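You operate a simulated robot arm through the tools that you are given. There is no shell and no other tool. Be economical: measure what you need, move in short steps, check, and stop when the job is done.

You run a simulated two-armed robot. Do the job below in one go: nothing can be reset, and whatever is moved stays where it is left.

TASK
On the top of the wide table, fold the blue cloth in half and then in half again.
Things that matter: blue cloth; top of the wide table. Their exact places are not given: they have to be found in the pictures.

Only the result counts: the job must be done as asked and must still hold three seconds after the hand-in. Knocking over, shifting, dropping, spilling or breaking anything else fails it. Flat cloth is picked up by pressing the open fingertips on it (5 to 10 N) and closing them slowly along it; thin cloth reads only 2 to 8 mm in the jaws.

THE ROBOT
Two 7-joint arms with two-finger parallel grippers on one trunk, on a base that drives. Base frame: it is fixed to the floor where the robot stands at the start and does not move with it; the origin is under the middle of the robot, x ahead of it, y to its left, z up; the surface under the hand at the start is at about z = 800. Readings come in mm, rad, newtons and seconds.
The left shoulder is at the start at [50, 165, 1080], the right one opposite. With the tool pointing down near the work surface each hand reaches from about 240 to 700 mm from the robot's upright axis, wherever it stands, measured 20 degrees to its own side. Places, roughly: top of the wide table [700, -200, 800]. Payload 3.91 kg a hand.
The TCP of each hand is the grasp point between the finger pads, 30 mm short of the fingertips. In the tool frame z runs along the fingers and y along their closing line. The gripper opens to 110 mm. The fingers are 20 mm wide and 10 mm thick; the gripper's body (48 by 112 mm) begins 55 mm behind the TCP.
Orientation is that of the tool frame in the base frame, as [roll, pitch, yaw] about the fixed x, y, z axes, in that order (R = Rz(yaw) Ry(pitch) Rx(roll)). With the fingers straight down and closing along the base's y, the tool's x points along the base's -x, its y along +y and its z along -z.

THE INTERFACE
- The arms move only by the tool play_rows. It takes "left_plan", "right_plan" or both (then of equal length, played together; a hand with none holds still); each is a list of rows, each a list of 7 numbers: the shift along the base's x, y, z in mm, then the turn, a rotation vector about the base's x, y, z in rad, then the finger opening in mm, from 0 to 110. In form: [[dx, dy, dz, rx, ry, rz, claw], ...]. A call has 1 to 10 rows; each row is the pose to reach, as a shift and turn from the pose commanded when the call began. Rows are played at 5 a second. More than 50 mm and 0.15 rad between two rows, or a gripper value outside its range, and nothing of the call is played. A pose out of reach is approached as far as the arm can. The call stops where the force on the tool passes 40 N (or 10 N more than at its start, if that is more) or the arm is blocked; 0.2 s more then pass. Each finger travels about 45 mm/s and halts on what it meets, pressing with about 45 N; the grip force reading is that of the motor and also rises with nothing between the fingers. The clock runs only during rows and for 0.2 s after the last one: add rows that repeat a pose to give the fingers time. It gives the time, the measured TCP pose, the force on the tool (base axes), the opening and the grip force at its end, in the units of the frame above (readings bear some noise), with the torque about the TCP (base axes, N m) and any sound that the robot's microphone picked up, and new pictures: "views" is both (left out), scene, wrist or none (wrist: the cameras of the hands that moved).
- Cameras (640 x 400 px; columns grow to the right, rows downward): "scene" is now at [114.4, 15.1, 1241.2]; the picture's right is [0.15, -0.99, 0.00], its down [-0.63, -0.10, -0.77] and it looks along [0.76, 0.12, -0.64] (base axes); focal length 292 px, centre (320, 200). "left" rides on the left gripper at [72, -17, -103] in its tool frame; the picture's right is [0.23, 0.97, 0.00], its down [-0.76, 0.18, -0.62] and it looks along [-0.61, 0.14, 0.78] (tool axes); focal length 222 px, centre (320, 200). "right" rides on the right gripper at [72, 17, -103] in its tool frame; the picture's right is [-0.23, 0.97, 0.00], its down [-0.76, -0.18, -0.62] and it looks along [-0.61, -0.14, 0.78] (tool axes); focal length 222 px, centre (320, 200).
- lift_body(by): slides the trunk up (or, below 0, down) by that many mm; the arms and the scene camera ride with it, the base frame stays. It gives what a move gives, with no picture.
- steer(legs): drives the robot by 1 to 6 legs, each [ahead, left, turn to the left] in mm, mm and rad, along the robot's own axes; the way and the turn of a leg run together, so that a leg with both is an arc; at most 1500 mm and 3.142 rad a leg. The arms and the cameras ride along, it lands a little off, and it stops where it bumps. It gives what a move gives, and a new picture of the scene camera.
- turn_head(pan, tilt): turns the head with the scene camera to pan (to the left, within 1.396 rad either way) and tilt (down, from -0.506 to 1.204), counted from straight ahead of the robot. It gives what a move gives, and a new picture of the scene camera.
- locate(camera, pixels): for up to 12 pixels [column, row] of the newest picture of that camera ("zoom" is the newest enlarged one), the place [x, y, z] in the base frame of the surface seen there, good to about 2 mm. The clock stands still meanwhile.
- inspect(camera, box): a new picture of the part [left, top, right, bottom] of that camera's present view, enlarged. The clock stands still meanwhile.
- job_done(): hands the job in; it is judged then, once.

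Go step by step. Measure first, check grasps and placings, and put right what went wrong. The budget is 80 turns and 260 pictures, counting those below and the enlarged ones. Unless the task says otherwise, let go and move clear before handing in, and close with one line.

The tools are called after "Emit:" by a JSON object that holds its "fn" and its "kwargs". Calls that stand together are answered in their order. play_rows: Moves the arms, as the interface text tells. Its arguments: {"type":"object","properties":{"left_plan":{"type":"array"},"right_plan":{"type":"array"},"views":{"type":"string","enum":["both","scene","wrist","none"]}},"required":[]} The other tools are called the same way: lift_body (by) slides the trunk up or down; steer (legs) drives the base; turn_head (pan, tilt) turns the head that bears the scene camera; locate (camera, pixels) gives the place of the surface under pixels of a picture; inspect (camera, box) takes an enlarged picture of a part of a camera's view; job_done () hands the job in.

At the start:

```text
time: 0.0
left_tool_pos: [477.4, 252.4, 997.6]
left_tcp_rot: [3.141, -0.001, 3.141]
left_force: [0.2, 1.4, -1.0]
left_moment: [-0.04, 0.01, 0.02]
left_gripper_width: 110.2
left_grasp_force: 0.1
right_tool_pos: [458.8, -141.9, 968.5]
right_tcp_rot: [-3.141, -0.001, -3.141]
right_force: [0.4, 0.5, 0.0]
right_moment: [-0.01, 0.04, 0.01]
right_gripper_width: 110.0
right_grasp_force: 0.1
trunk travel left (down, up): [-300.0, 203.0]
robot x, y, heading: [0.5, 1.7, -0.003]
head pan, tilt: [0.154, 0.695]
```

scene: 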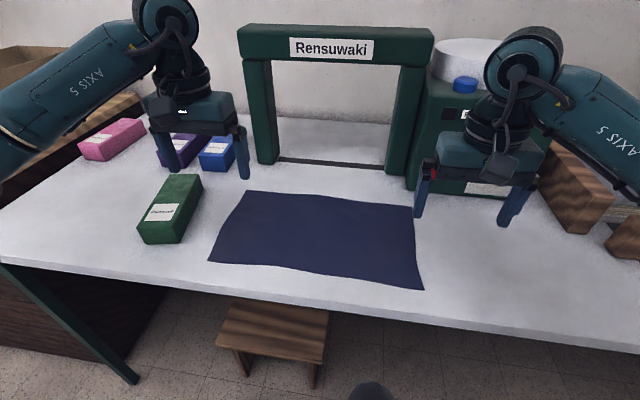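
right: 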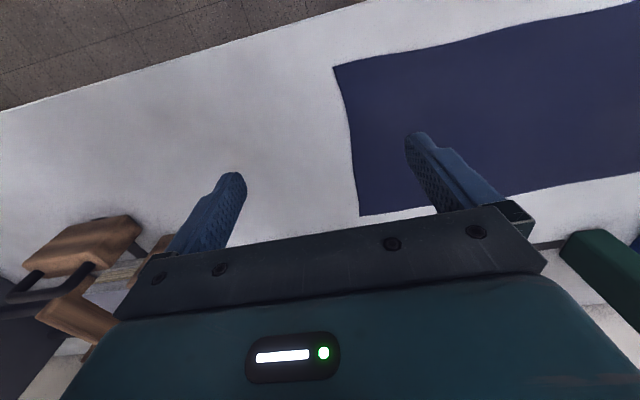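
left: 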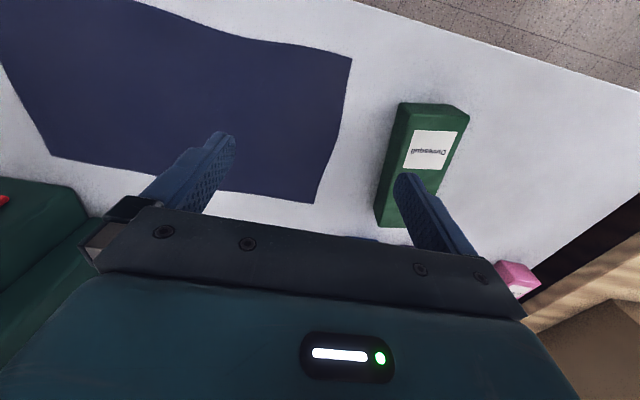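

The blue cloth lies at about pixels (209,262), (247,191), (413,207), (423,290) in the scene picture. I measure its corners and the nearby obstacles.

Emit:
{"fn": "locate", "kwargs": {"camera": "scene", "pixels": [[210, 261], [248, 192], [412, 208], [422, 289], [320, 275], [330, 200], [230, 225], [417, 245], [320, 235], [200, 180], [165, 243], [280, 160]]}}

Emit:
{"fn": "inspect", "kwargs": {"camera": "scene", "box": [180, 160, 450, 320]}}

```text
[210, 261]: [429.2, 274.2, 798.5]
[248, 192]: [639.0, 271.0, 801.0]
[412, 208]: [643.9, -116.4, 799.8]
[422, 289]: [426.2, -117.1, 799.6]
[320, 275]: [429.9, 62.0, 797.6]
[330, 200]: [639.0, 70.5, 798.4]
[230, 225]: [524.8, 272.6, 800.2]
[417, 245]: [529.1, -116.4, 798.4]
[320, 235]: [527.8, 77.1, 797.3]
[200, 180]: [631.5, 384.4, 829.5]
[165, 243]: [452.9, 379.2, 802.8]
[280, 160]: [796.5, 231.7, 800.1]
```

```text
2.37 times, centred on (315, 240) of scene
```

zoom: 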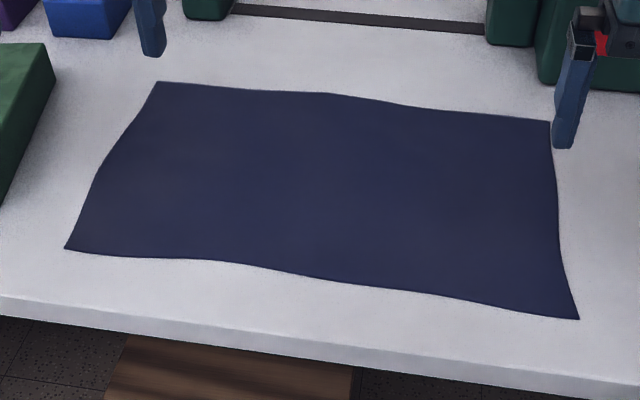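

The cloth spans x 429–640 and y −117–272 on a table at z≈799. I plan to bring the near edge over to the far edge using both hands, then make the second fold along y. First I turn both hands so their fingers close along x, staying high.

Emit:
{"fn": "play_rows", "kwargs": {"left_plan": [[0, 0, 0, 0, 0, 0.15, 90], [0, 0, 0, 0, 0, 0.3, 70], [0, 0, 0, 0, 0, 0.45, 50], [0, 0, 0, 0, 0, 0.6, 40], [0, 0, 0, 0, 0, 0.75, 30], [0, 0, 0, 0, 0, 0.9, 26], [0, 0, 0, 0, 0, 1.05, 26], [-10, 0, 0, 0, 0, 1.2, 26], [-20, 2, 0, 0, 0, 1.35, 26], [-26, 2, 0, 0, 0, 1.5, 26]], "right_plan": [[0, 0, 0, 0, 0, -0.15, 90], [0, 5, 0, 0, 0, -0.3, 70], [0, 10, 0, 0, 0, -0.45, 50], [0, 15, 0, 0, 0, -0.6, 40], [0, 20, 0, 0, 0, -0.75, 30], [0, 25, 0, 0, 0, -0.9, 26], [0, 30, 0, 0, 0, -1.05, 26], [-2, 35, 0, 0, 0, -1.2, 26], [-5, 40, 0, 0, 0, -1.35, 26], [-8, 42, 0, 0, 0, -1.5, 26]]}}

```text
time: 2.2
left_tool_pos: [450.5, 252.8, 996.1]
left_tcp_rot: [-3.141, 0.001, -1.64]
left_force: [-0.1, -0.4, 0.1]
left_moment: [-0.03, 0.03, 0.04]
left_gripper_width: 26.0
left_grasp_force: 0.1
right_tool_pos: [451.1, -100.8, 968.0]
right_tcp_rot: [3.14, -0.001, 1.639]
right_force: [0.2, -0.3, 0.1]
right_moment: [0.0, 0.01, 0.0]
right_gripper_width: 25.9
right_grasp_force: 0.0
trunk travel left (down, up): [-300.0, 203.0]
robot x, y, heading: [-2.0, -0.2, 0.001]
head pan, tilt: [0.154, 0.695]
```

scene: 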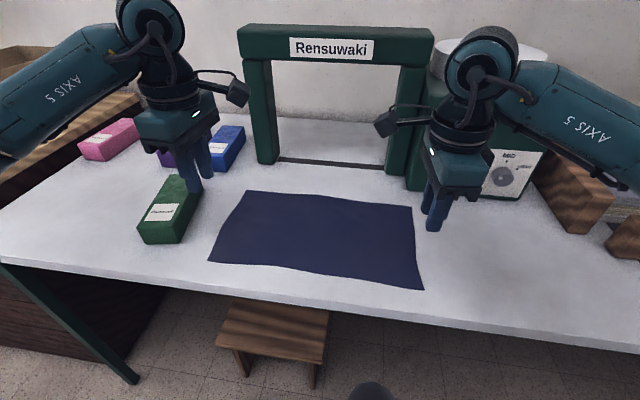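
right: 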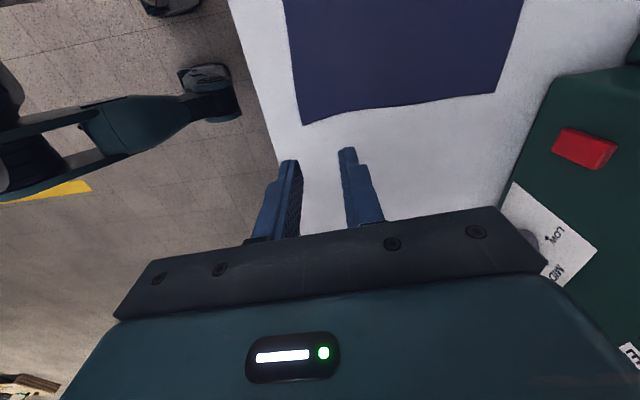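
left: 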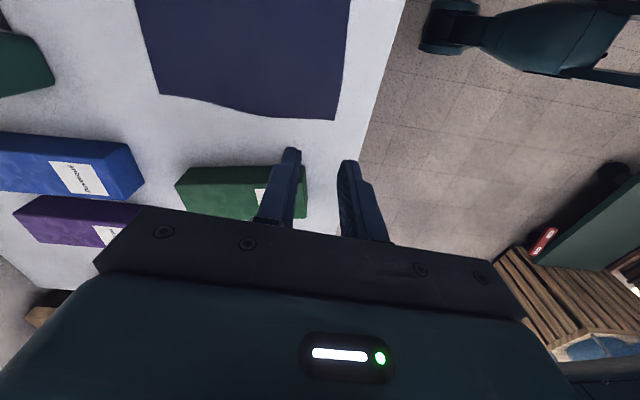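

Both hands turned as wanted and stand beside the near corners. I descend to just above the cloth.

Emit:
{"fn": "play_rows", "kwargs": {"left_plan": [[0, 0, -40, 0, 0, 0.07, 26], [0, 0, -80, 0, 0, 0.07, 26], [0, 0, -120, 0, 0, 0.07, 26], [0, 0, -150, 0, 0, 0.07, 26], [0, 0, -156, 0, 0, 0.07, 26]], "right_plan": [[0, 0, -40, 0, 0, -0.07, 26], [0, 0, -80, 0, 0, -0.07, 26], [0, 0, -110, 0, 0, -0.07, 26], [0, 0, -122, 0, 0, -0.07, 26], [0, 0, -127, 0, 0, -0.07, 26]]}}

```text
time: 3.4
left_tool_pos: [451.3, 253.3, 840.5]
left_tcp_rot: [3.14, -0.001, -1.572]
left_force: [-0.2, 0.1, -0.6]
left_moment: [-0.03, 0.01, -0.06]
left_gripper_width: 26.2
left_grasp_force: 0.1
right_tool_pos: [452.2, -101.2, 841.9]
right_tcp_rot: [-3.14, 0.001, 1.572]
right_force: [1.0, 0.0, 0.3]
right_moment: [0.0, 0.0, -0.01]
right_gripper_width: 25.9
right_grasp_force: 0.0
trunk travel left (down, up): [-300.0, 203.0]
robot x, y, heading: [0.9, -0.2, -0.003]
head pan, tilt: [0.154, 0.695]
```

scene: 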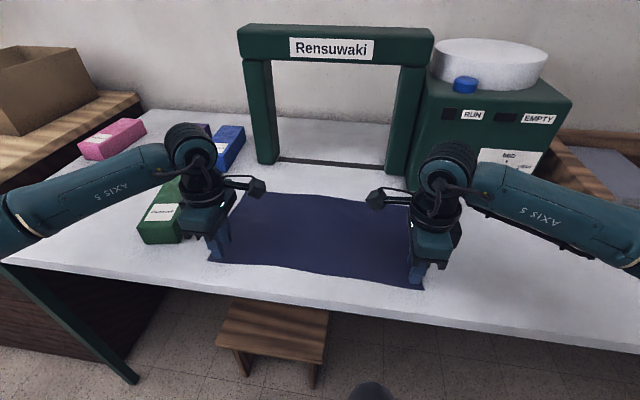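
right: 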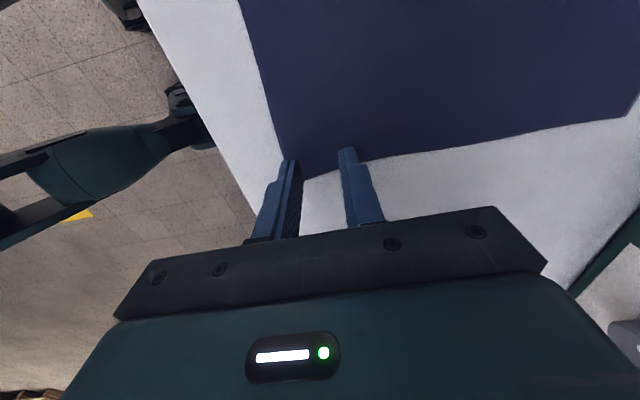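
left: 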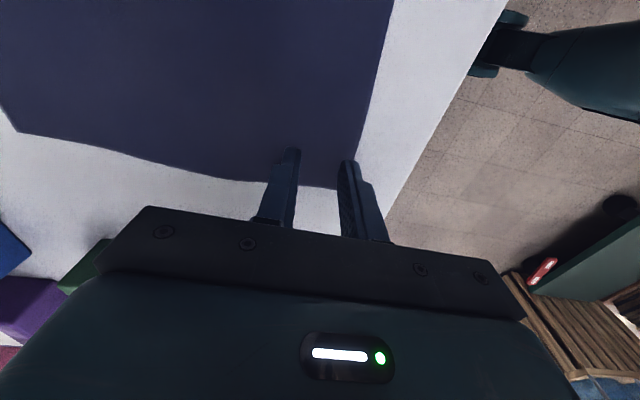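

The fingertips are about 12 mm above the cloth, slightly inside the corners. I move 5 mm further in and press down gently.

Emit:
{"fn": "play_rows", "kwargs": {"left_plan": [[1, -4, -6, 0, 0, 0, 26], [1, -4, -9, 0, 0, 0, 26], [1, -4, -11, 0, 0, 0, 26]], "right_plan": [[0, 5, -6, 0, 0, 0, 26], [0, 5, -10, 0, 0, 0, 26], [0, 5, -12, 0, 0, 0, 26]], "views": "none"}}

```text
time: 4.2
left_tool_pos: [453.1, 249.8, 831.7]
left_tcp_rot: [-3.138, 0.001, -1.572]
left_force: [1.3, 1.0, 7.7]
left_moment: [0.02, 0.15, -0.03]
left_gripper_width: 25.4
left_grasp_force: 0.0
right_tool_pos: [451.1, -95.6, 832.0]
right_tcp_rot: [3.139, -0.003, 1.572]
right_force: [-1.4, -0.4, 8.8]
right_moment: [-0.05, 0.12, -0.02]
right_gripper_width: 26.0
right_grasp_force: 0.0
trunk travel left (down, up): [-300.0, 203.0]
robot x, y, heading: [-1.1, -0.1, 0.0]
head pan, tilt: [0.154, 0.695]
```

Both hands press with about 8 N, so I close the fingers slowly along the cloth.

Emit:
{"fn": "play_rows", "kwargs": {"left_plan": [[0, 0, 0, 0, 0, 0, 22], [0, 0, 0, 0, 0, 0, 18], [0, 0, 0, 0, 0, 0, 14], [0, 0, 0, 0, 0, 0, 10], [0, 0, 0, 0, 0, 0, 6], [0, 0, 0, 0, 0, 0, 2], [0, 0, 0, 0, 0, 0, 0], [0, 0, 0, 0, 0, 0, 0]], "right_plan": [[0, 0, 0, 0, 0, 0, 22], [0, 0, 0, 0, 0, 0, 18], [0, 0, 0, 0, 0, 0, 14], [0, 0, 0, 0, 0, 0, 10], [0, 0, 0, 0, 0, 0, 6], [0, 0, 0, 0, 0, 0, 2], [0, 0, 0, 0, 0, 0, 0], [0, 0, 0, 0, 0, 0, 0]]}}

```text
time: 6.0
left_tool_pos: [451.7, 248.5, 831.7]
left_tcp_rot: [-3.138, 0.001, -1.574]
left_force: [-2.1, -5.2, 13.1]
left_moment: [-0.12, 0.06, -0.01]
left_gripper_width: 1.4
left_grasp_force: 41.1
right_tool_pos: [450.4, -95.4, 831.7]
right_tcp_rot: [3.138, -0.001, 1.573]
right_force: [-2.2, 2.5, 19.4]
right_moment: [0.08, 0.05, 0.05]
right_gripper_width: 1.8
right_grasp_force: 42.0
trunk travel left (down, up): [-300.0, 203.0]
robot x, y, heading: [3.2, 1.3, 0.003]
head pan, tilt: [0.154, 0.695]
```

scene: 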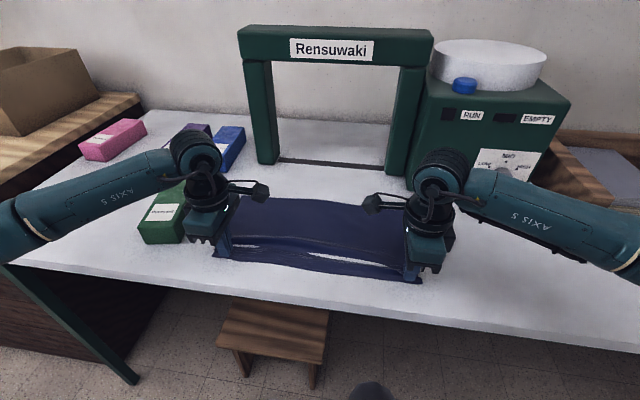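
right: 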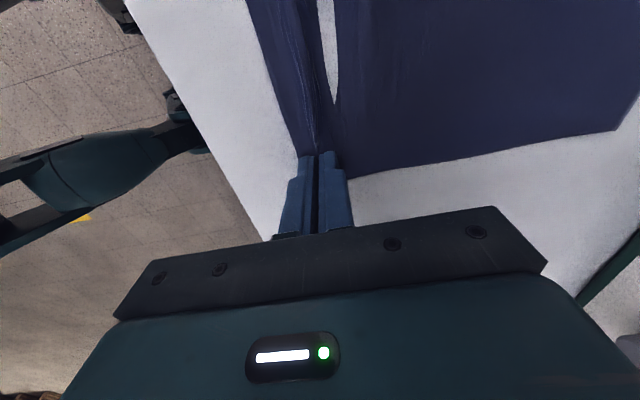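
left: 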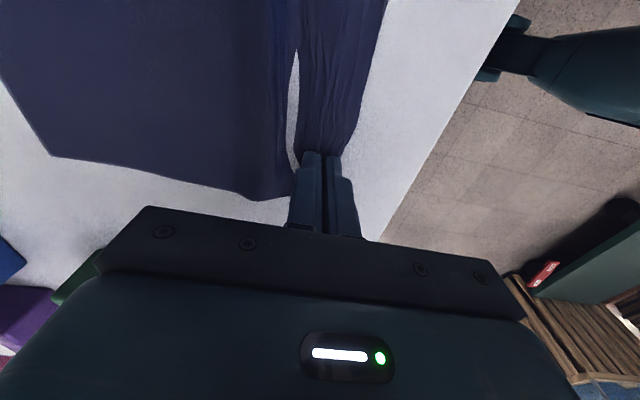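

The gap reads 1.4 and 1.8 mm with a ridge between the fingers (right picture near 320,150). I lift 30 mm to test the hold.

Emit:
{"fn": "play_rows", "kwargs": {"left_plan": [[0, 0, 10, 0, 0, 0, 0], [0, 0, 20, 0, 0, 0, 0], [0, 0, 35, 0, 0, 0, 0]], "right_plan": [[0, 0, 10, 0, 0, 0, 0], [0, 0, 20, 0, 0, 0, 0], [0, 0, 35, 0, 0, 0, 0]]}}

```text
time: 6.8
left_tool_pos: [454.2, 249.4, 863.3]
left_tcp_rot: [3.138, 0.0, -1.571]
left_force: [-0.4, -1.9, -0.6]
left_moment: [-0.06, -0.02, 0.02]
left_gripper_width: 1.5
left_grasp_force: 41.3
right_tool_pos: [451.8, -94.6, 864.7]
right_tcp_rot: [-3.141, 0.002, 1.573]
right_force: [0.6, 0.9, 0.0]
right_moment: [0.04, 0.01, 0.02]
right_gripper_width: 1.7
right_grasp_force: 41.9
trunk travel left (down, up): [-300.0, 203.0]
robot x, y, heading: [2.6, -2.3, 0.003]
head pan, tilt: [0.154, 0.695]
```

scene: 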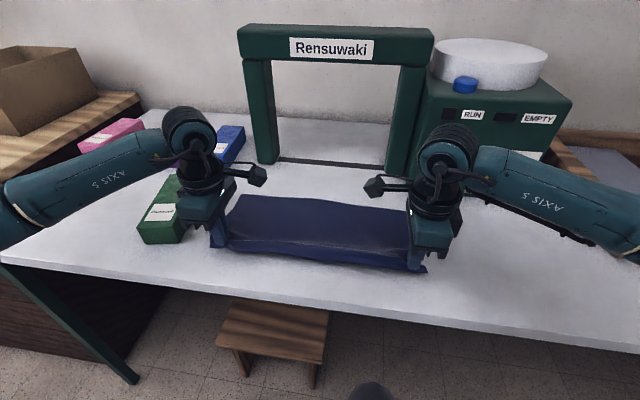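
right: 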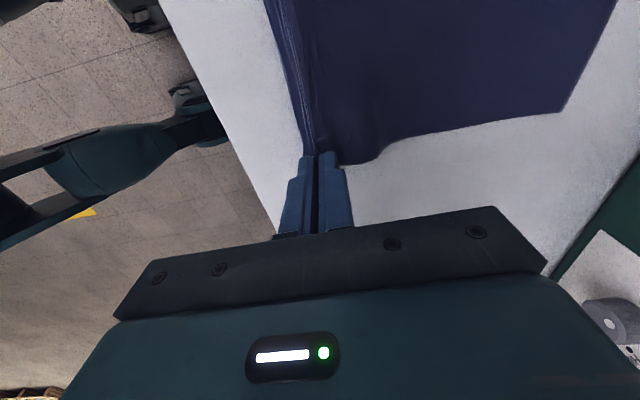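
left: 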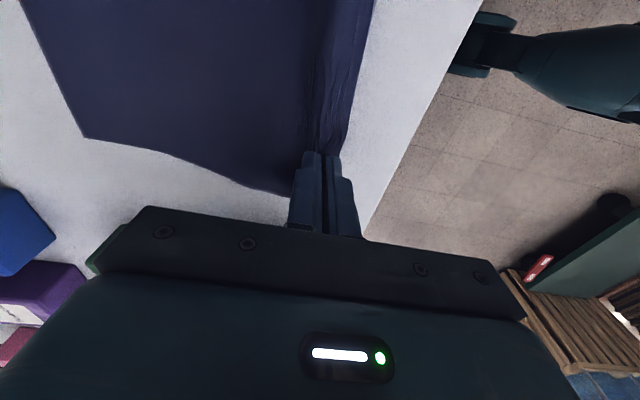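

Both corners lifted with the cloth held. Now I carry the near edge along an arc over the fold line at x≈535 to the far edge.

Emit:
{"fn": "play_rows", "kwargs": {"left_plan": [[15, 0, 20, 0, 0, 0, 0], [35, 0, 38, 0, 0, 0, 0], [60, 0, 48, 0, 0, 0, 0], [85, 0, 50, 0, 0, 0, 0], [105, 0, 45, 0, 0, 0, 0], [125, 0, 35, 0, 0, 0, 0], [142, 0, 18, 0, 0, 0, 0], [152, 0, 0, 0, 0, 0, 0], [153, 0, -12, 0, 0, 0, 0], [153, 0, -20, 0, 0, 0, 0]], "right_plan": [[15, 0, 20, 0, 0, 0, 0], [35, 0, 38, 0, 0, 0, 0], [60, 0, 48, 0, 0, 0, 0], [85, 0, 50, 0, 0, 0, 0], [105, 0, 45, 0, 0, 0, 0], [125, 0, 35, 0, 0, 0, 0], [142, 0, 18, 0, 0, 0, 0], [152, 0, 0, 0, 0, 0, 0], [153, 0, -12, 0, 0, 0, 0], [153, 0, -20, 0, 0, 0, 0]]}}

```text
time: 9.0
left_tool_pos: [607.1, 248.8, 844.2]
left_tcp_rot: [3.142, -0.002, -1.572]
left_force: [0.1, -1.5, -0.9]
left_moment: [-0.03, 0.02, 0.0]
left_gripper_width: 1.4
left_grasp_force: 41.1
right_tool_pos: [604.2, -94.8, 844.8]
right_tcp_rot: [3.141, -0.001, 1.571]
right_force: [0.3, 1.9, 0.0]
right_moment: [0.05, 0.04, -0.03]
right_gripper_width: 1.6
right_grasp_force: 42.0
trunk travel left (down, up): [-300.0, 203.0]
robot x, y, heading: [4.0, -0.7, 0.002]
head pan, tilt: [0.154, 0.695]
```

scene: 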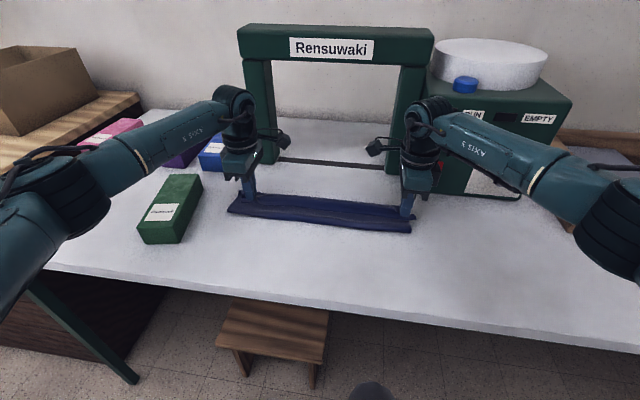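
right: 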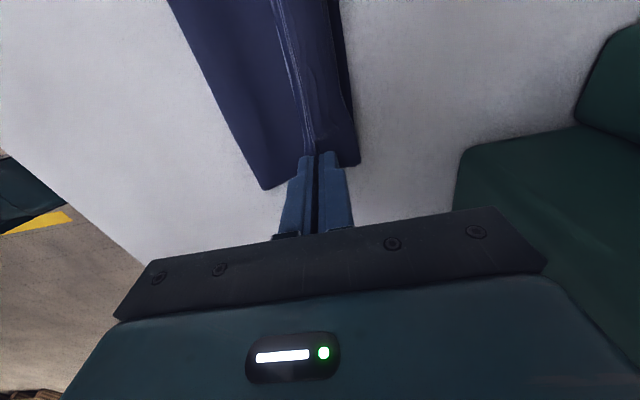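
left: 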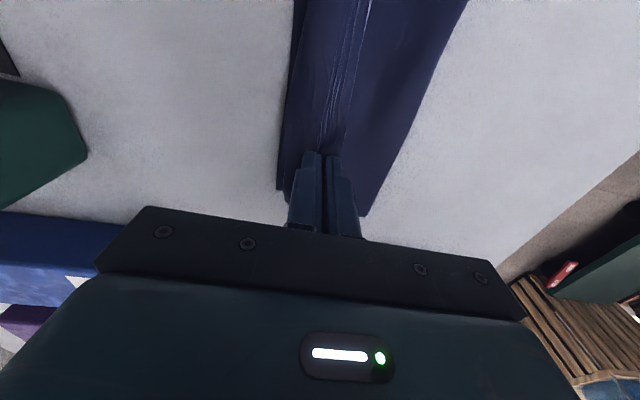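

The fold is laid over with a ridge still in the jaws. I lower a little, open slightly, and lift straight up to look.

Emit:
{"fn": "play_rows", "kwargs": {"left_plan": [[2, 0, -8, 0, 0, 0, 0], [2, 0, -8, 0, 0, 0, 6], [2, 0, -8, 0, 0, 0, 14], [2, 0, -8, 0, 0, 0, 20], [2, 0, -4, 0, 0, 0, 20], [2, 0, 10, 0, 0, 0, 20], [2, 0, 40, 0, 0, 0, 20], [2, 0, 80, 0, 0, 0, 20], [2, 0, 80, 0, 0, 0, 20]], "right_plan": [[2, 0, -8, 0, 0, 0, 0], [2, 0, -8, 0, 0, 0, 6], [2, 0, -8, 0, 0, 0, 14], [2, 0, -8, 0, 0, 0, 20], [2, 0, -4, 0, 0, 0, 20], [2, 0, 10, 0, 0, 0, 20], [2, 0, 40, 0, 0, 0, 20], [2, 0, 80, 0, 0, 0, 20], [2, 0, 80, 0, 0, 0, 20]]}}

Emit:
{"fn": "inspect", "kwargs": {"camera": "scene", "box": [200, 160, 440, 270]}}

```text
time: 11.0
left_tool_pos: [607.7, 250.7, 925.3]
left_tcp_rot: [-3.141, -0.001, -1.572]
left_force: [-0.4, -0.7, -0.4]
left_moment: [-0.01, 0.02, -0.03]
left_gripper_width: 20.0
left_grasp_force: 0.1
right_tool_pos: [607.8, -94.5, 925.1]
right_tcp_rot: [-3.141, 0.001, 1.574]
right_force: [-0.4, 0.2, 0.6]
right_moment: [0.01, 0.02, -0.03]
right_gripper_width: 20.1
right_grasp_force: 0.2
trunk travel left (down, up): [-300.0, 203.0]
robot x, y, heading: [-0.9, 1.0, 0.004]
head pan, tilt: [0.154, 0.695]
```

scene: 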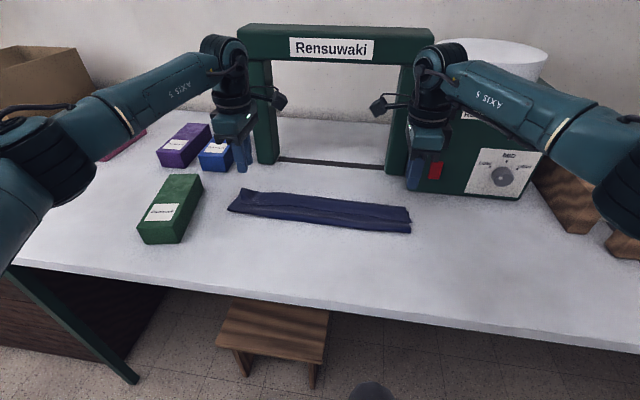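
right: 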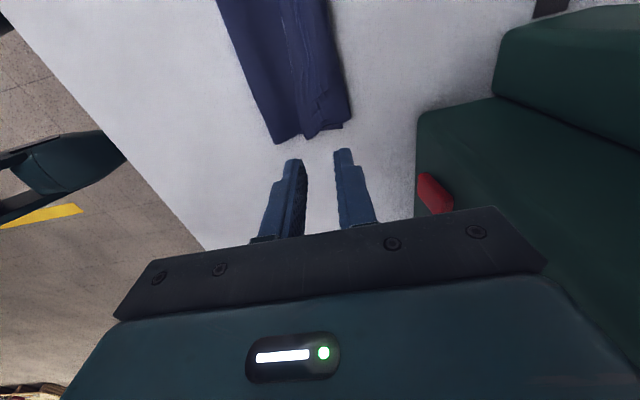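
left: 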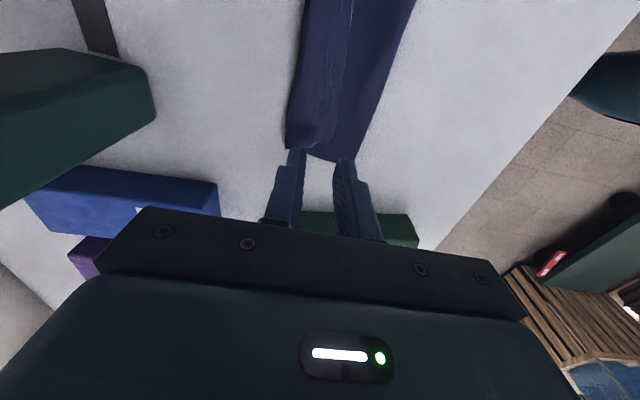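

```text
2.67 times, centred on (320, 215) of scene
```

zoom: 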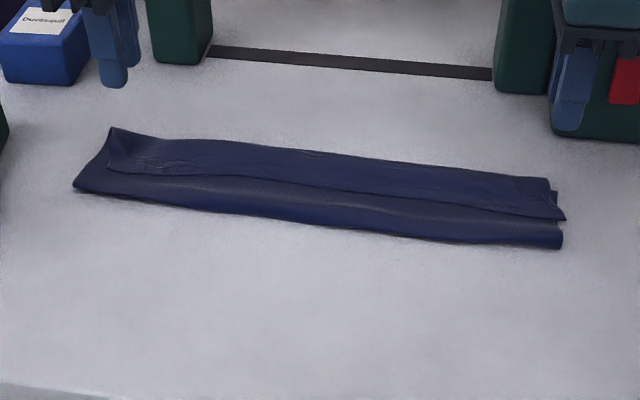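

The fold holds, but a strip of the near edge is folded back on top (its edge runs from (105,172) to (560,218) in the enlarged view). I measure it so I can flip it forward.

Emit:
{"fn": "locate", "kwargs": {"camera": "zoom", "pixels": [[75, 187], [112, 129], [125, 170], [200, 174], [330, 187], [450, 206], [562, 217], [560, 246], [552, 180], [300, 150], [320, 222], [330, 168]]}}

Emit:
{"fn": "inspect", "kwargs": {"camera": "left", "box": [240, 0, 440, 170]}}

Emit:
{"fn": "inspect", "kwargs": {"camera": "right", "box": [200, 0, 400, 160]}}

```text
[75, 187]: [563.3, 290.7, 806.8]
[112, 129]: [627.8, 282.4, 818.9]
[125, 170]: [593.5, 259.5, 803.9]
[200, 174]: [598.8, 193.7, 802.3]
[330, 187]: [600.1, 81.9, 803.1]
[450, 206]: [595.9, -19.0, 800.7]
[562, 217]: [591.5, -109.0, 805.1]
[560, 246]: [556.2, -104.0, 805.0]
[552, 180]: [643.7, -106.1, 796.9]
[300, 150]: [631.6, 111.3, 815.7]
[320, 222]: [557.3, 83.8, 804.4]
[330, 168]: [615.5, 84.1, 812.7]
```

```text
2.35 times, centred on (340, 85) of left
```

zoom: 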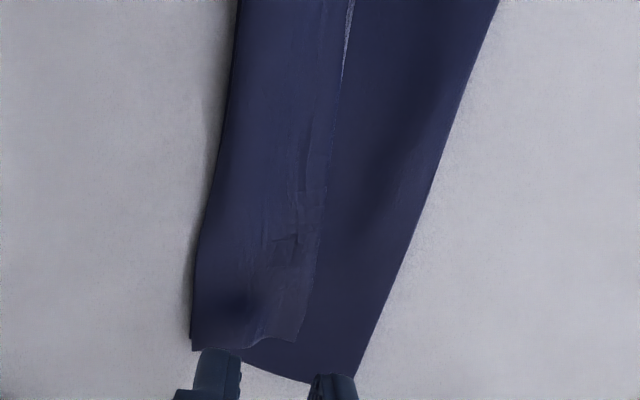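

```text
2.50 times, centred on (300, 80) of right
```

zoom: 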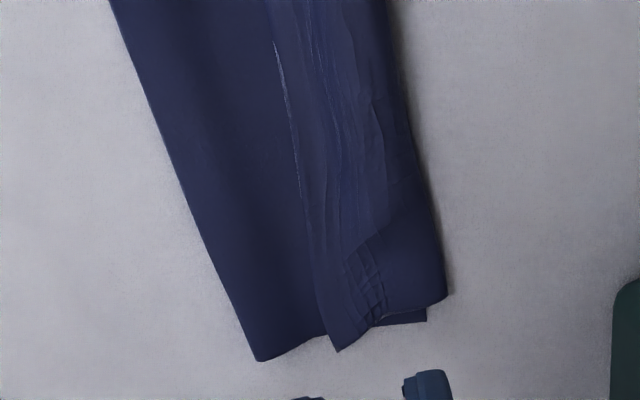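

The flap (about 35 mm) lies on top of the upper layer, and the crease slid forward to x≈560. The cleanest fix is to pinch the flap, carry the edge back and refold with a tighter grip at the edge. I go down onto the flap.

Emit:
{"fn": "play_rows", "kwargs": {"left_plan": [[5, -14, -35, 0, 0, 0, 22], [5, -14, -65, 0, 0, 0, 22], [5, -14, -78, 0, 0, 0, 22], [5, -14, -83, 0, 0, 0, 22], [5, -14, -86, 0, 0, 0, 22], [5, -14, -88, 0, 0, 0, 22]], "right_plan": [[4, 8, -35, 0, 0, 0, 22], [4, 8, -65, 0, 0, 0, 22], [4, 8, -78, 0, 0, 0, 22], [4, 8, -83, 0, 0, 0, 22], [4, 8, -86, 0, 0, 0, 22], [4, 8, -88, 0, 0, 0, 22]], "views": "wrist"}}

```text
time: 12.4
left_tool_pos: [613.5, 236.4, 836.4]
left_tcp_rot: [-3.14, -0.001, -1.571]
left_force: [0.2, -0.4, -0.2]
left_moment: [-0.03, -0.02, 0.01]
left_gripper_width: 22.2
left_grasp_force: 0.1
right_tool_pos: [609.4, -87.3, 835.1]
right_tcp_rot: [-3.141, -0.001, 1.57]
right_force: [0.5, -0.3, 0.5]
right_moment: [0.01, 0.01, 0.0]
right_gripper_width: 21.8
right_grasp_force: 0.1
trunk travel left (down, up): [-300.0, 203.0]
robot x, y, heading: [-4.7, 0.1, -0.001]
head pan, tilt: [0.154, 0.695]
```

right: 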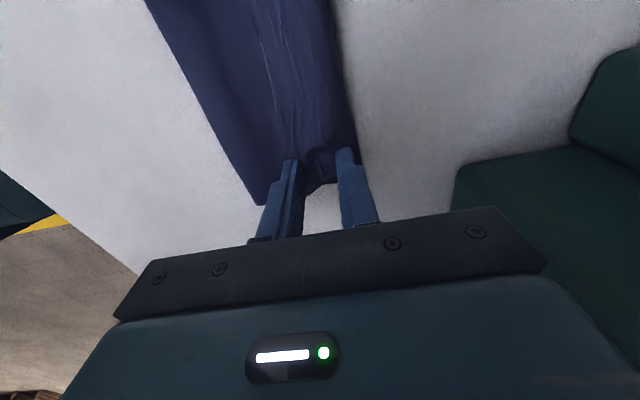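
left: 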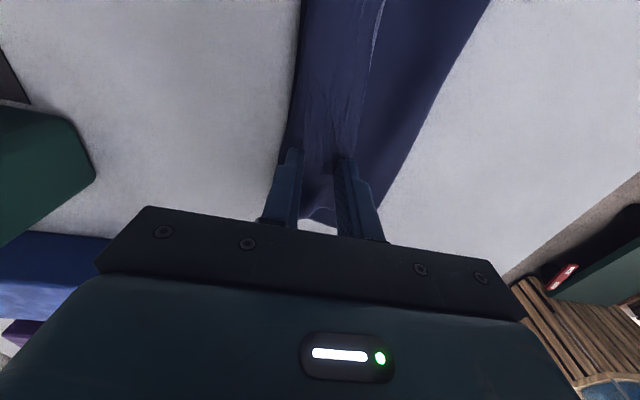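

Fingers straddle the flap with no contact yet. I press another few mm.

Emit:
{"fn": "play_rows", "kwargs": {"left_plan": [[1, 0, -2, 0, 0, 0, 22], [1, 0, -4, 0, 0, 0, 22]], "right_plan": [[2, 0, -2, 0, 0, 0, 22], [3, 0, -4, 0, 0, 0, 22]], "views": "none"}}

```text
time: 13.0
left_tool_pos: [614.4, 237.5, 834.0]
left_tcp_rot: [-3.14, 0.0, -1.572]
left_force: [-1.1, 0.6, 2.5]
left_moment: [0.02, 0.04, -0.01]
left_gripper_width: 22.1
left_grasp_force: 0.0
right_tool_pos: [612.5, -87.3, 834.1]
right_tcp_rot: [3.139, 0.0, 1.571]
right_force: [-1.7, 0.1, 4.7]
right_moment: [-0.08, 0.03, 0.01]
right_gripper_width: 22.0
right_grasp_force: 0.0
trunk travel left (down, up): [-300.0, 203.0]
robot x, y, heading: [-1.2, 2.2, 0.002]
head pan, tilt: [0.154, 0.695]
```

A light 2.5–5 N touch is enough for the top layer. I close slowly and lift slightly.

Emit:
{"fn": "play_rows", "kwargs": {"left_plan": [[0, 0, -1, 0, 0, 0, 18], [0, 0, -1, 0, 0, 0, 14], [0, 0, -1, 0, 0, 0, 10], [0, 0, -1, 0, 0, 0, 6], [0, 0, -1, 0, 0, 0, 2], [0, 0, -1, 0, 0, 0, 0], [0, 0, -1, 0, 0, 0, 0], [0, 0, 10, 0, 0, 0, 0], [0, 0, 25, 0, 0, 0, 0], [0, 0, 45, 0, 0, 0, 0]], "right_plan": [[0, 0, 0, 0, 0, 0, 18], [0, 0, 0, 0, 0, 0, 14], [0, 0, 0, 0, 0, 0, 10], [0, 0, 0, 0, 0, 0, 6], [0, 0, 0, 0, 0, 0, 2], [0, 0, 0, 0, 0, 0, 0], [0, 0, 0, 0, 0, 0, 0], [0, 0, 10, 0, 0, 0, 0], [0, 0, 25, 0, 0, 0, 0], [0, 0, 45, 0, 0, 0, 0]]}}

Emit:
{"fn": "inspect", "kwargs": {"camera": "scene", "box": [200, 140, 440, 260]}}

```text
time: 15.2
left_tool_pos: [613.2, 237.0, 876.8]
left_tcp_rot: [-3.14, 0.0, -1.571]
left_force: [0.4, -0.2, 0.7]
left_moment: [-0.02, -0.01, 0.06]
left_gripper_width: 1.5
left_grasp_force: 41.3
right_tool_pos: [615.4, -86.4, 876.6]
right_tcp_rot: [3.14, 0.0, 1.572]
right_force: [0.1, -0.3, -0.7]
right_moment: [-0.02, 0.0, 0.05]
right_gripper_width: 1.6
right_grasp_force: 41.4
trunk travel left (down, up): [-300.0, 203.0]
robot x, y, heading: [-1.9, -2.2, -0.004]
head pan, tilt: [0.154, 0.695]
```

scene: 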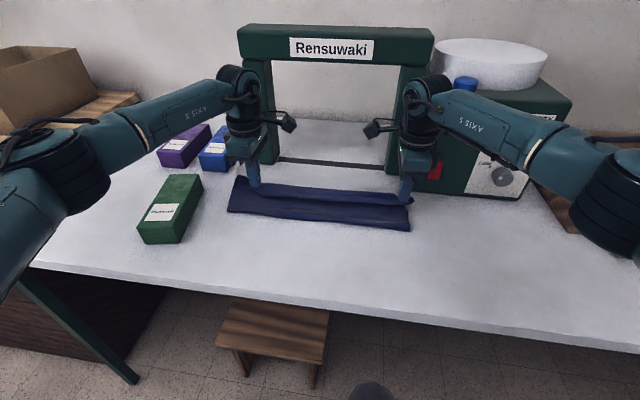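
right: 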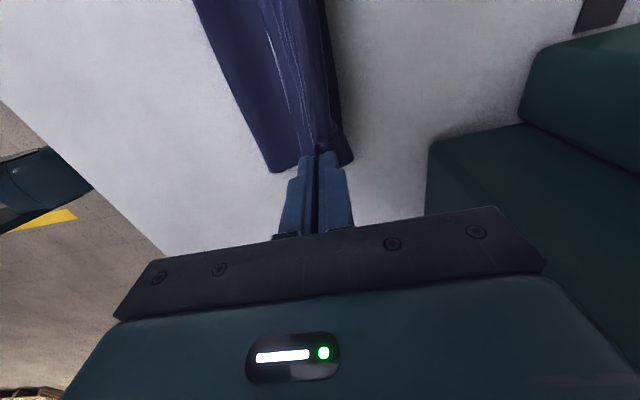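
left: 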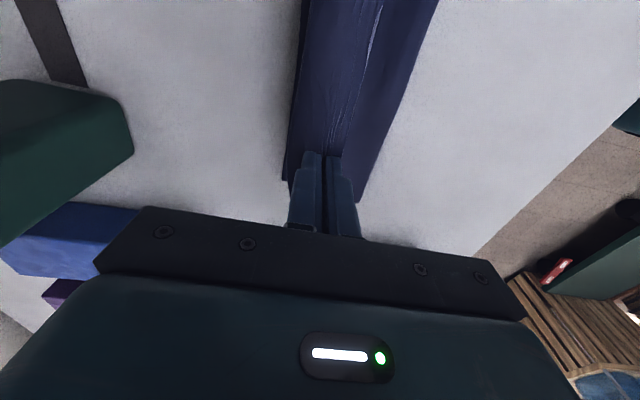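

```text
2.67 times, centred on (320, 200) of scene
```

zoom: 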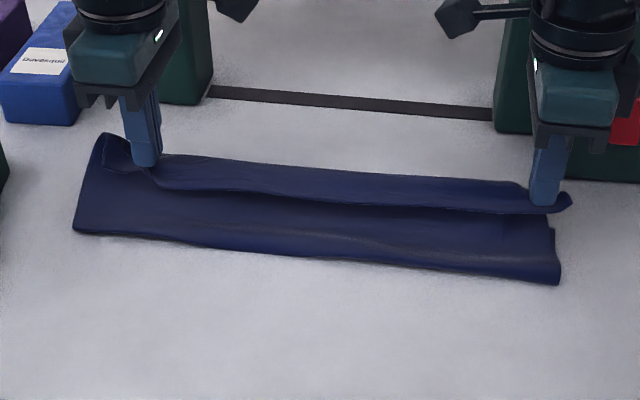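

The flap edge is held by both hands. I carry it back over toward x≈442 to unfold the cloth.

Emit:
{"fn": "play_rows", "kwargs": {"left_plan": [[-10, 0, 25, 0, 0, 0, 0], [-30, 0, 45, 0, 0, 0, 0], [-55, 0, 55, 0, 0, 0, 0], [-80, 0, 55, 0, 0, 0, 0], [-105, 0, 50, 0, 0, 0, 0], [-125, 0, 40, 0, 0, 0, 0], [-145, 0, 22, 0, 0, 0, 0], [-158, 0, 0, 0, 0, 0, 0], [-165, 0, -20, 0, 0, 0, 0], [-170, 0, -33, 0, 0, 0, 0]], "right_plan": [[-10, 0, 25, 0, 0, 0, 0], [-30, 0, 45, 0, 0, 0, 0], [-55, 0, 55, 0, 0, 0, 0], [-80, 0, 55, 0, 0, 0, 0], [-105, 0, 50, 0, 0, 0, 0], [-125, 0, 40, 0, 0, 0, 0], [-145, 0, 22, 0, 0, 0, 0], [-158, 0, 0, 0, 0, 0, 0], [-165, 0, -20, 0, 0, 0, 0], [-170, 0, -33, 0, 0, 0, 0]], "views": "scene"}}

Emit:
{"fn": "inspect", "kwargs": {"camera": "scene", "box": [180, 160, 450, 320]}}

```text
time: 17.4
left_tool_pos: [443.7, 235.7, 843.2]
left_tcp_rot: [-3.14, 0.0, -1.571]
left_force: [0.1, 0.2, 0.3]
left_moment: [0.0, -0.01, 0.04]
left_gripper_width: 1.3
left_grasp_force: 41.3
right_tool_pos: [442.5, -86.6, 844.8]
right_tcp_rot: [3.139, -0.001, 1.572]
right_force: [0.9, -0.2, 0.2]
right_moment: [-0.01, -0.01, 0.04]
right_gripper_width: 1.9
right_grasp_force: 41.5
trunk travel left (down, up): [-300.0, 203.0]
robot x, y, heading: [5.6, -0.7, -0.003]
head pan, tilt: [0.154, 0.695]
```

scene: 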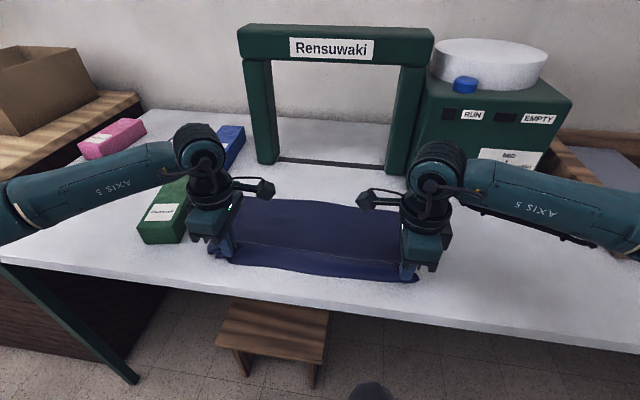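

```text
2.37 times, centred on (315, 240) of scene
```

zoom: 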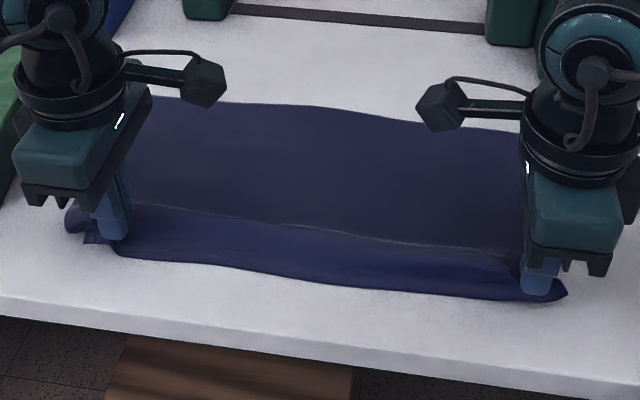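

The cloth is unfolded again. I lower, stretch slightly outward, release and rise.

Emit:
{"fn": "play_rows", "kwargs": {"left_plan": [[-5, 6, -6, 0, 0, 0, 0], [-8, 8, -9, 0, 0, 0, 0], [-8, 8, -9, 0, 0, 0, 8], [-8, 8, -9, 0, 0, 0, 16], [-8, 8, -9, 0, 0, 0, 24], [-8, 8, 15, 0, 0, 0, 24], [-8, 20, 55, 0, 0, 0, 24], [-8, 30, 90, 0, 0, 0, 24]], "right_plan": [[-5, -6, -6, 0, 0, 0, 0], [-8, -8, -10, 0, 0, 0, 0], [-8, -8, -10, 0, 0, 0, 8], [-8, -8, -10, 0, 0, 0, 16], [-8, -8, -10, 0, 0, 0, 24], [-8, -8, 15, 0, 0, 0, 24], [-8, -20, 55, 0, 0, 0, 24], [-8, -30, 90, 0, 0, 0, 24]]}}

Emit:
{"fn": "inspect", "kwargs": {"camera": "scene", "box": [180, 160, 450, 320]}}

```text
time: 19.2
left_tool_pos: [434.9, 265.8, 934.3]
left_tcp_rot: [-3.141, 0.0, -1.572]
left_force: [-0.3, 0.2, -0.7]
left_moment: [0.02, 0.02, -0.01]
left_gripper_width: 23.9
left_grasp_force: 0.1
right_tool_pos: [436.5, -117.4, 933.4]
right_tcp_rot: [-3.141, 0.0, 1.572]
right_force: [0.3, 0.3, 0.5]
right_moment: [0.01, -0.06, 0.0]
right_gripper_width: 23.9
right_grasp_force: 0.1
trunk travel left (down, up): [-300.0, 203.0]
robot x, y, heading: [-1.0, 1.0, -0.001]
head pan, tilt: [0.154, 0.695]
```

scene: 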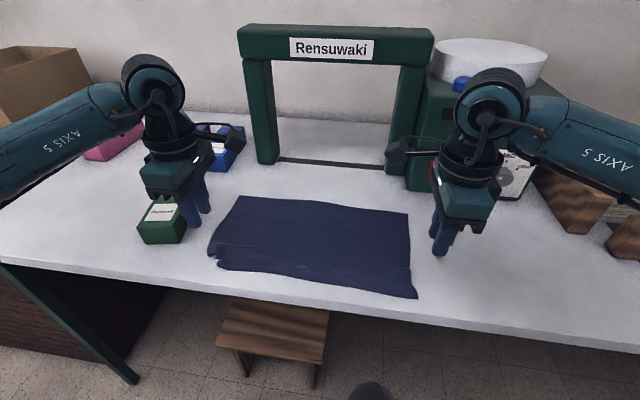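
right: 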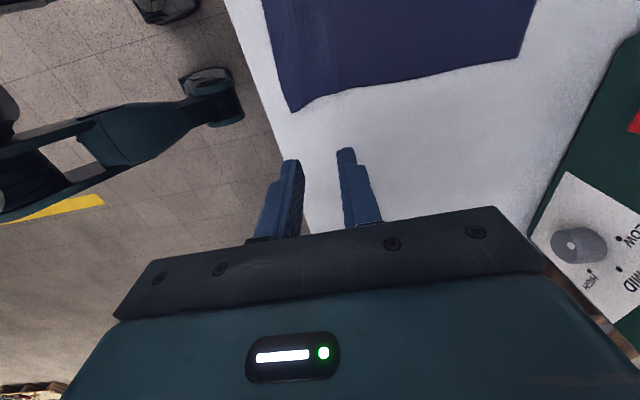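
left: 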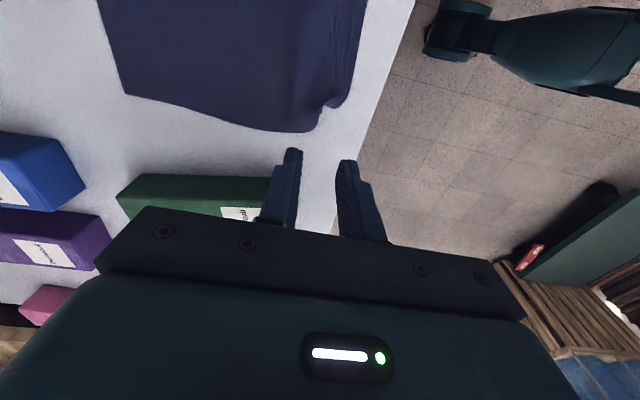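

```text
2.37 times, centred on (315, 240) of scene
```

zoom: 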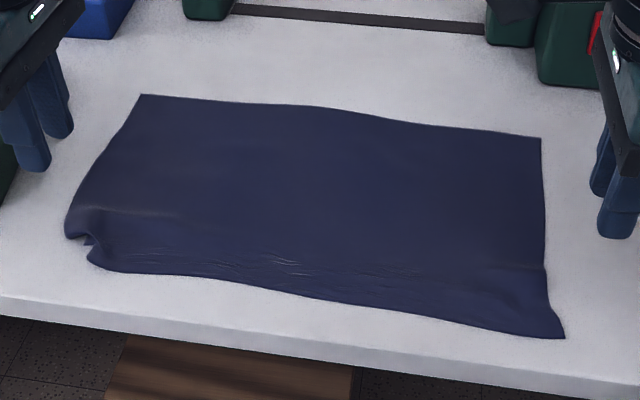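

The cloth is nearly flat again, with only a small tuck near the left near corner (90,240 in the zoom). I measure the edges anew.

Emit:
{"fn": "locate", "kwargs": {"camera": "zoom", "pixels": [[68, 236], [90, 262], [120, 270], [200, 277], [320, 297], [430, 316], [563, 337], [545, 265], [540, 139], [330, 108], [142, 96], [90, 210]]}}

Emit:
{"fn": "inspect", "kwargs": {"camera": "left", "box": [200, 0, 400, 140]}}

```text
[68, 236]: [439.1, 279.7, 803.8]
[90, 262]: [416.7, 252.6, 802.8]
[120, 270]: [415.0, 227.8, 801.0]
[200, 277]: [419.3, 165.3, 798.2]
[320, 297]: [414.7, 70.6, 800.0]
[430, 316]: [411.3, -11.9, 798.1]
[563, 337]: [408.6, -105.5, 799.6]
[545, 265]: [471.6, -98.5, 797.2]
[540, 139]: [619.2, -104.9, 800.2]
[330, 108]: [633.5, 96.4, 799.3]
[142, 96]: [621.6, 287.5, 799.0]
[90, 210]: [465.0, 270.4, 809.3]
```

```text
2.86 times, centred on (300, 70) of left
```

zoom: 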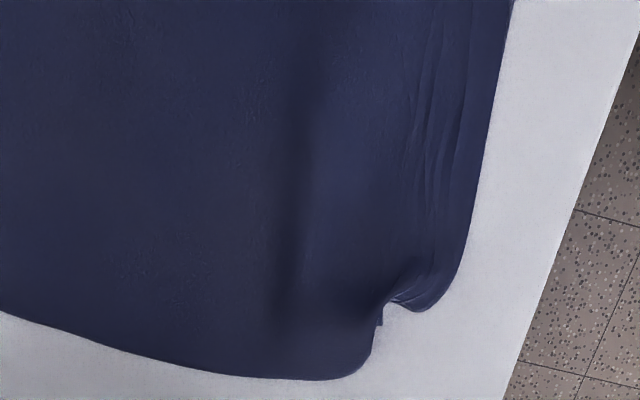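

The far edge is clean: corners at (621,287) and (619,−105). I will fold from there, with the outer fingers just beyond the edge so no flap is left. I move over the far corners.

Emit:
{"fn": "play_rows", "kwargs": {"left_plan": [[45, 0, 0, 0, 0, 0, 24], [90, 0, 0, 0, 0, 0, 24], [135, 0, 0, 0, 0, 0, 24], [165, -1, -20, 0, 0, 0, 24], [176, -1, -50, 0, 0, 0, 24], [176, -1, -80, 0, 0, 0, 24], [176, -1, -92, 0, 0, 0, 24]], "right_plan": [[45, 10, 0, 0, 0, 0, 24], [90, 20, 0, 0, 0, 0, 24], [135, 30, 0, 0, 0, 0, 24], [165, 33, -20, 0, 0, 0, 24], [174, 33, -50, 0, 0, 0, 24], [174, 33, -80, 0, 0, 0, 24], [174, 33, -92, 0, 0, 0, 24]]}}

```text
time: 20.8
left_tool_pos: [613.8, 266.7, 843.2]
left_tcp_rot: [-3.141, 0.001, -1.572]
left_force: [-0.3, 0.1, 0.4]
left_moment: [0.01, -0.01, 0.0]
left_gripper_width: 23.9
left_grasp_force: 0.0
right_tool_pos: [610.4, -83.3, 842.8]
right_tcp_rot: [-3.141, 0.0, 1.573]
right_force: [-0.8, 0.1, -0.4]
right_moment: [-0.01, 0.01, -0.02]
right_gripper_width: 24.1
right_grasp_force: 0.0
trunk travel left (down, up): [-300.0, 203.0]
robot x, y, heading: [-2.0, 1.0, -0.003]
head pan, tilt: [0.154, 0.695]
```

scene: 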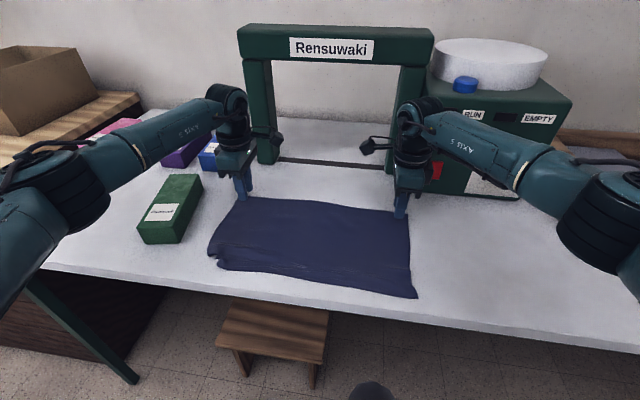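
right: 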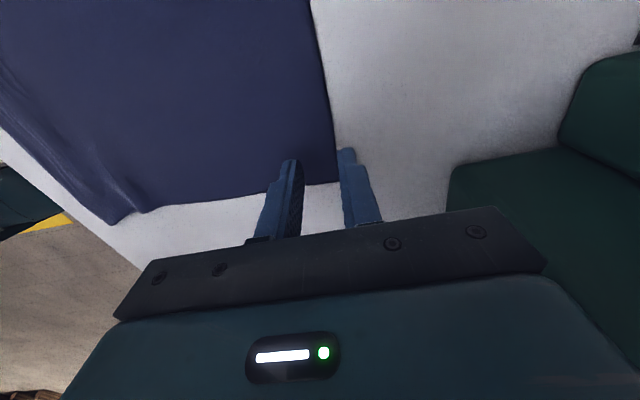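
left: 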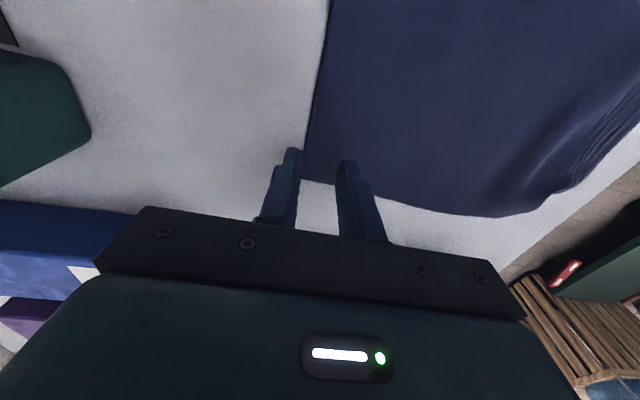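

The outer fingers sit just past the edge on both sides. I press down.

Emit:
{"fn": "play_rows", "kwargs": {"left_plan": [[0, -3, -6, 0, 0, 0, 24], [0, -3, -10, 0, 0, 0, 24], [0, -3, -13, 0, 0, 0, 24]], "right_plan": [[1, 2, -6, 0, 0, 0, 24], [1, 2, -10, 0, 0, 0, 24], [1, 2, -13, 0, 0, 0, 24]], "views": "wrist"}}

```text
time: 21.6
left_tool_pos: [613.3, 262.0, 831.5]
left_tcp_rot: [-3.139, 0.002, -1.573]
left_force: [1.0, 0.5, 5.4]
left_moment: [-0.02, -0.06, -0.01]
left_gripper_width: 24.1
left_grasp_force: 0.0
right_tool_pos: [610.3, -81.3, 831.3]
right_tcp_rot: [3.14, -0.003, 1.573]
right_force: [-0.7, -1.2, 6.2]
right_moment: [-0.05, 0.06, 0.03]
right_gripper_width: 24.2
right_grasp_force: 0.2
trunk travel left (down, up): [-300.0, 203.0]
robot x, y, heading: [2.1, -1.3, -0.001]
head pan, tilt: [0.154, 0.695]
```

right: 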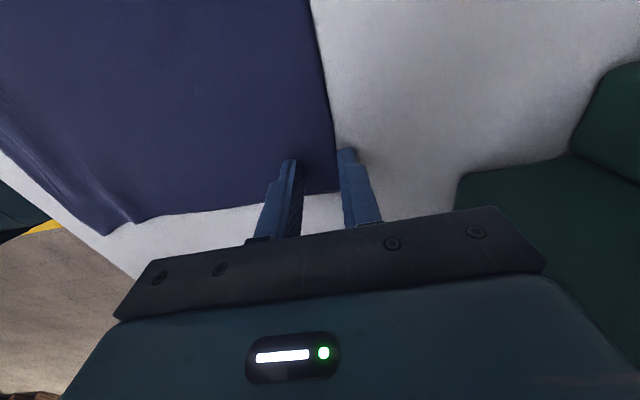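
left: 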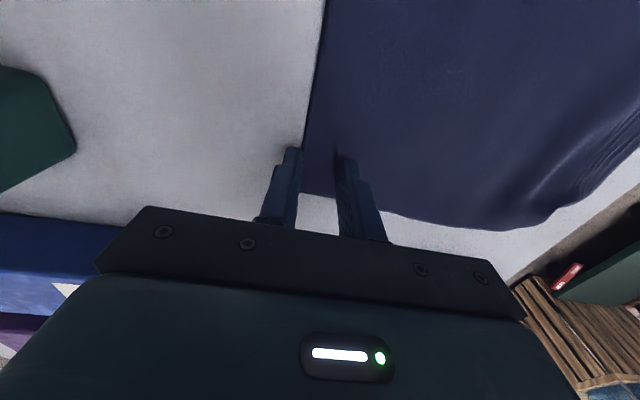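

The cloth edge lies right between the jaws. I close slowly while moving 8 mm outward so the outer finger stays put.

Emit:
{"fn": "play_rows", "kwargs": {"left_plan": [[2, 0, -1, 0, 0, 0, 20], [4, 0, -1, 0, 0, 0, 16], [6, 0, -1, 0, 0, 0, 12], [7, 0, -1, 0, 0, 0, 8], [8, 0, -1, 0, 0, 0, 4], [8, 0, -1, 0, 0, 0, 0], [8, 0, -1, 0, 0, 0, 0], [8, 0, 5, 0, 0, 0, 0], [8, 0, 20, 0, 0, 0, 0]], "right_plan": [[2, 0, -1, 0, 0, 0, 20], [4, 0, -1, 0, 0, 0, 16], [6, 0, -1, 0, 0, 0, 12], [7, 0, -1, 0, 0, 0, 8], [8, 0, -1, 0, 0, 0, 4], [8, 0, -1, 0, 0, 0, 0], [8, 0, -1, 0, 0, 0, 0], [8, 0, 5, 0, 0, 0, 0], [8, 0, 20, 0, 0, 0, 0]]}}

```text
time: 23.6
left_tool_pos: [620.5, 263.6, 848.0]
left_tcp_rot: [3.141, 0.002, -1.571]
left_force: [0.9, -0.3, 0.1]
left_moment: [0.0, 0.01, 0.02]
left_gripper_width: 0.0
left_grasp_force: 37.6
right_tool_pos: [617.8, -81.8, 849.5]
right_tcp_rot: [-3.141, 0.001, 1.571]
right_force: [-1.1, 0.6, 0.1]
right_moment: [0.01, -0.02, 0.01]
right_gripper_width: 0.1
right_grasp_force: 37.8
trunk travel left (down, up): [-300.0, 203.0]
robot x, y, heading: [1.1, 2.0, -0.001]
head pan, tilt: [0.154, 0.695]
```

scene: 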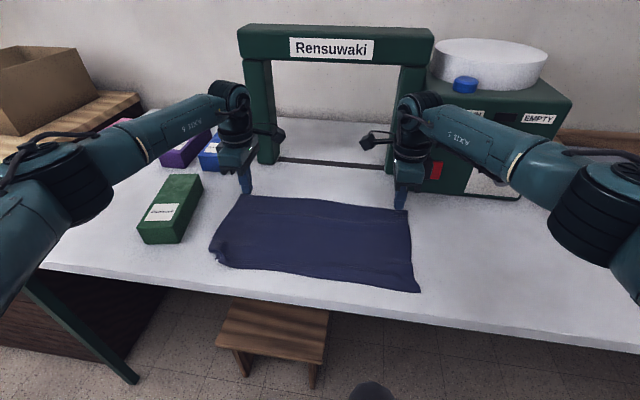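
right: 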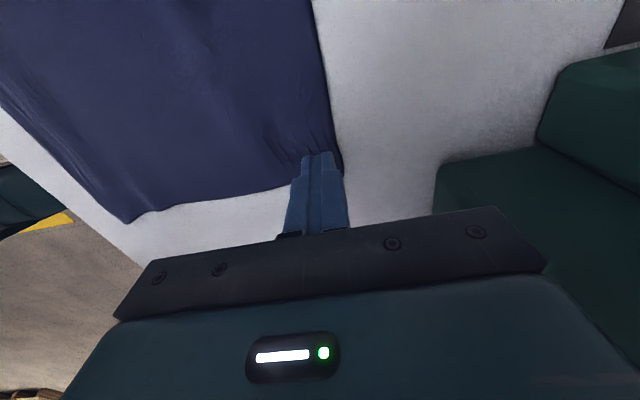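
left: 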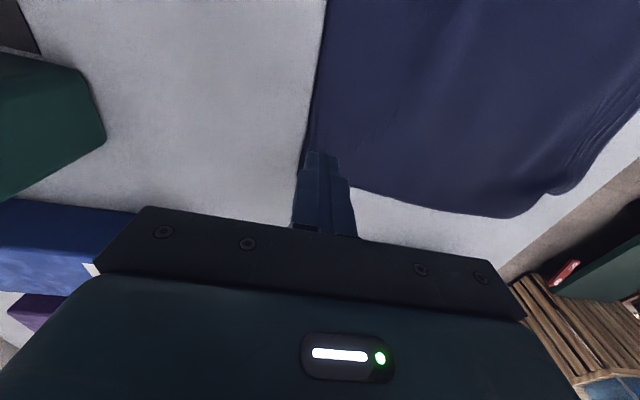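

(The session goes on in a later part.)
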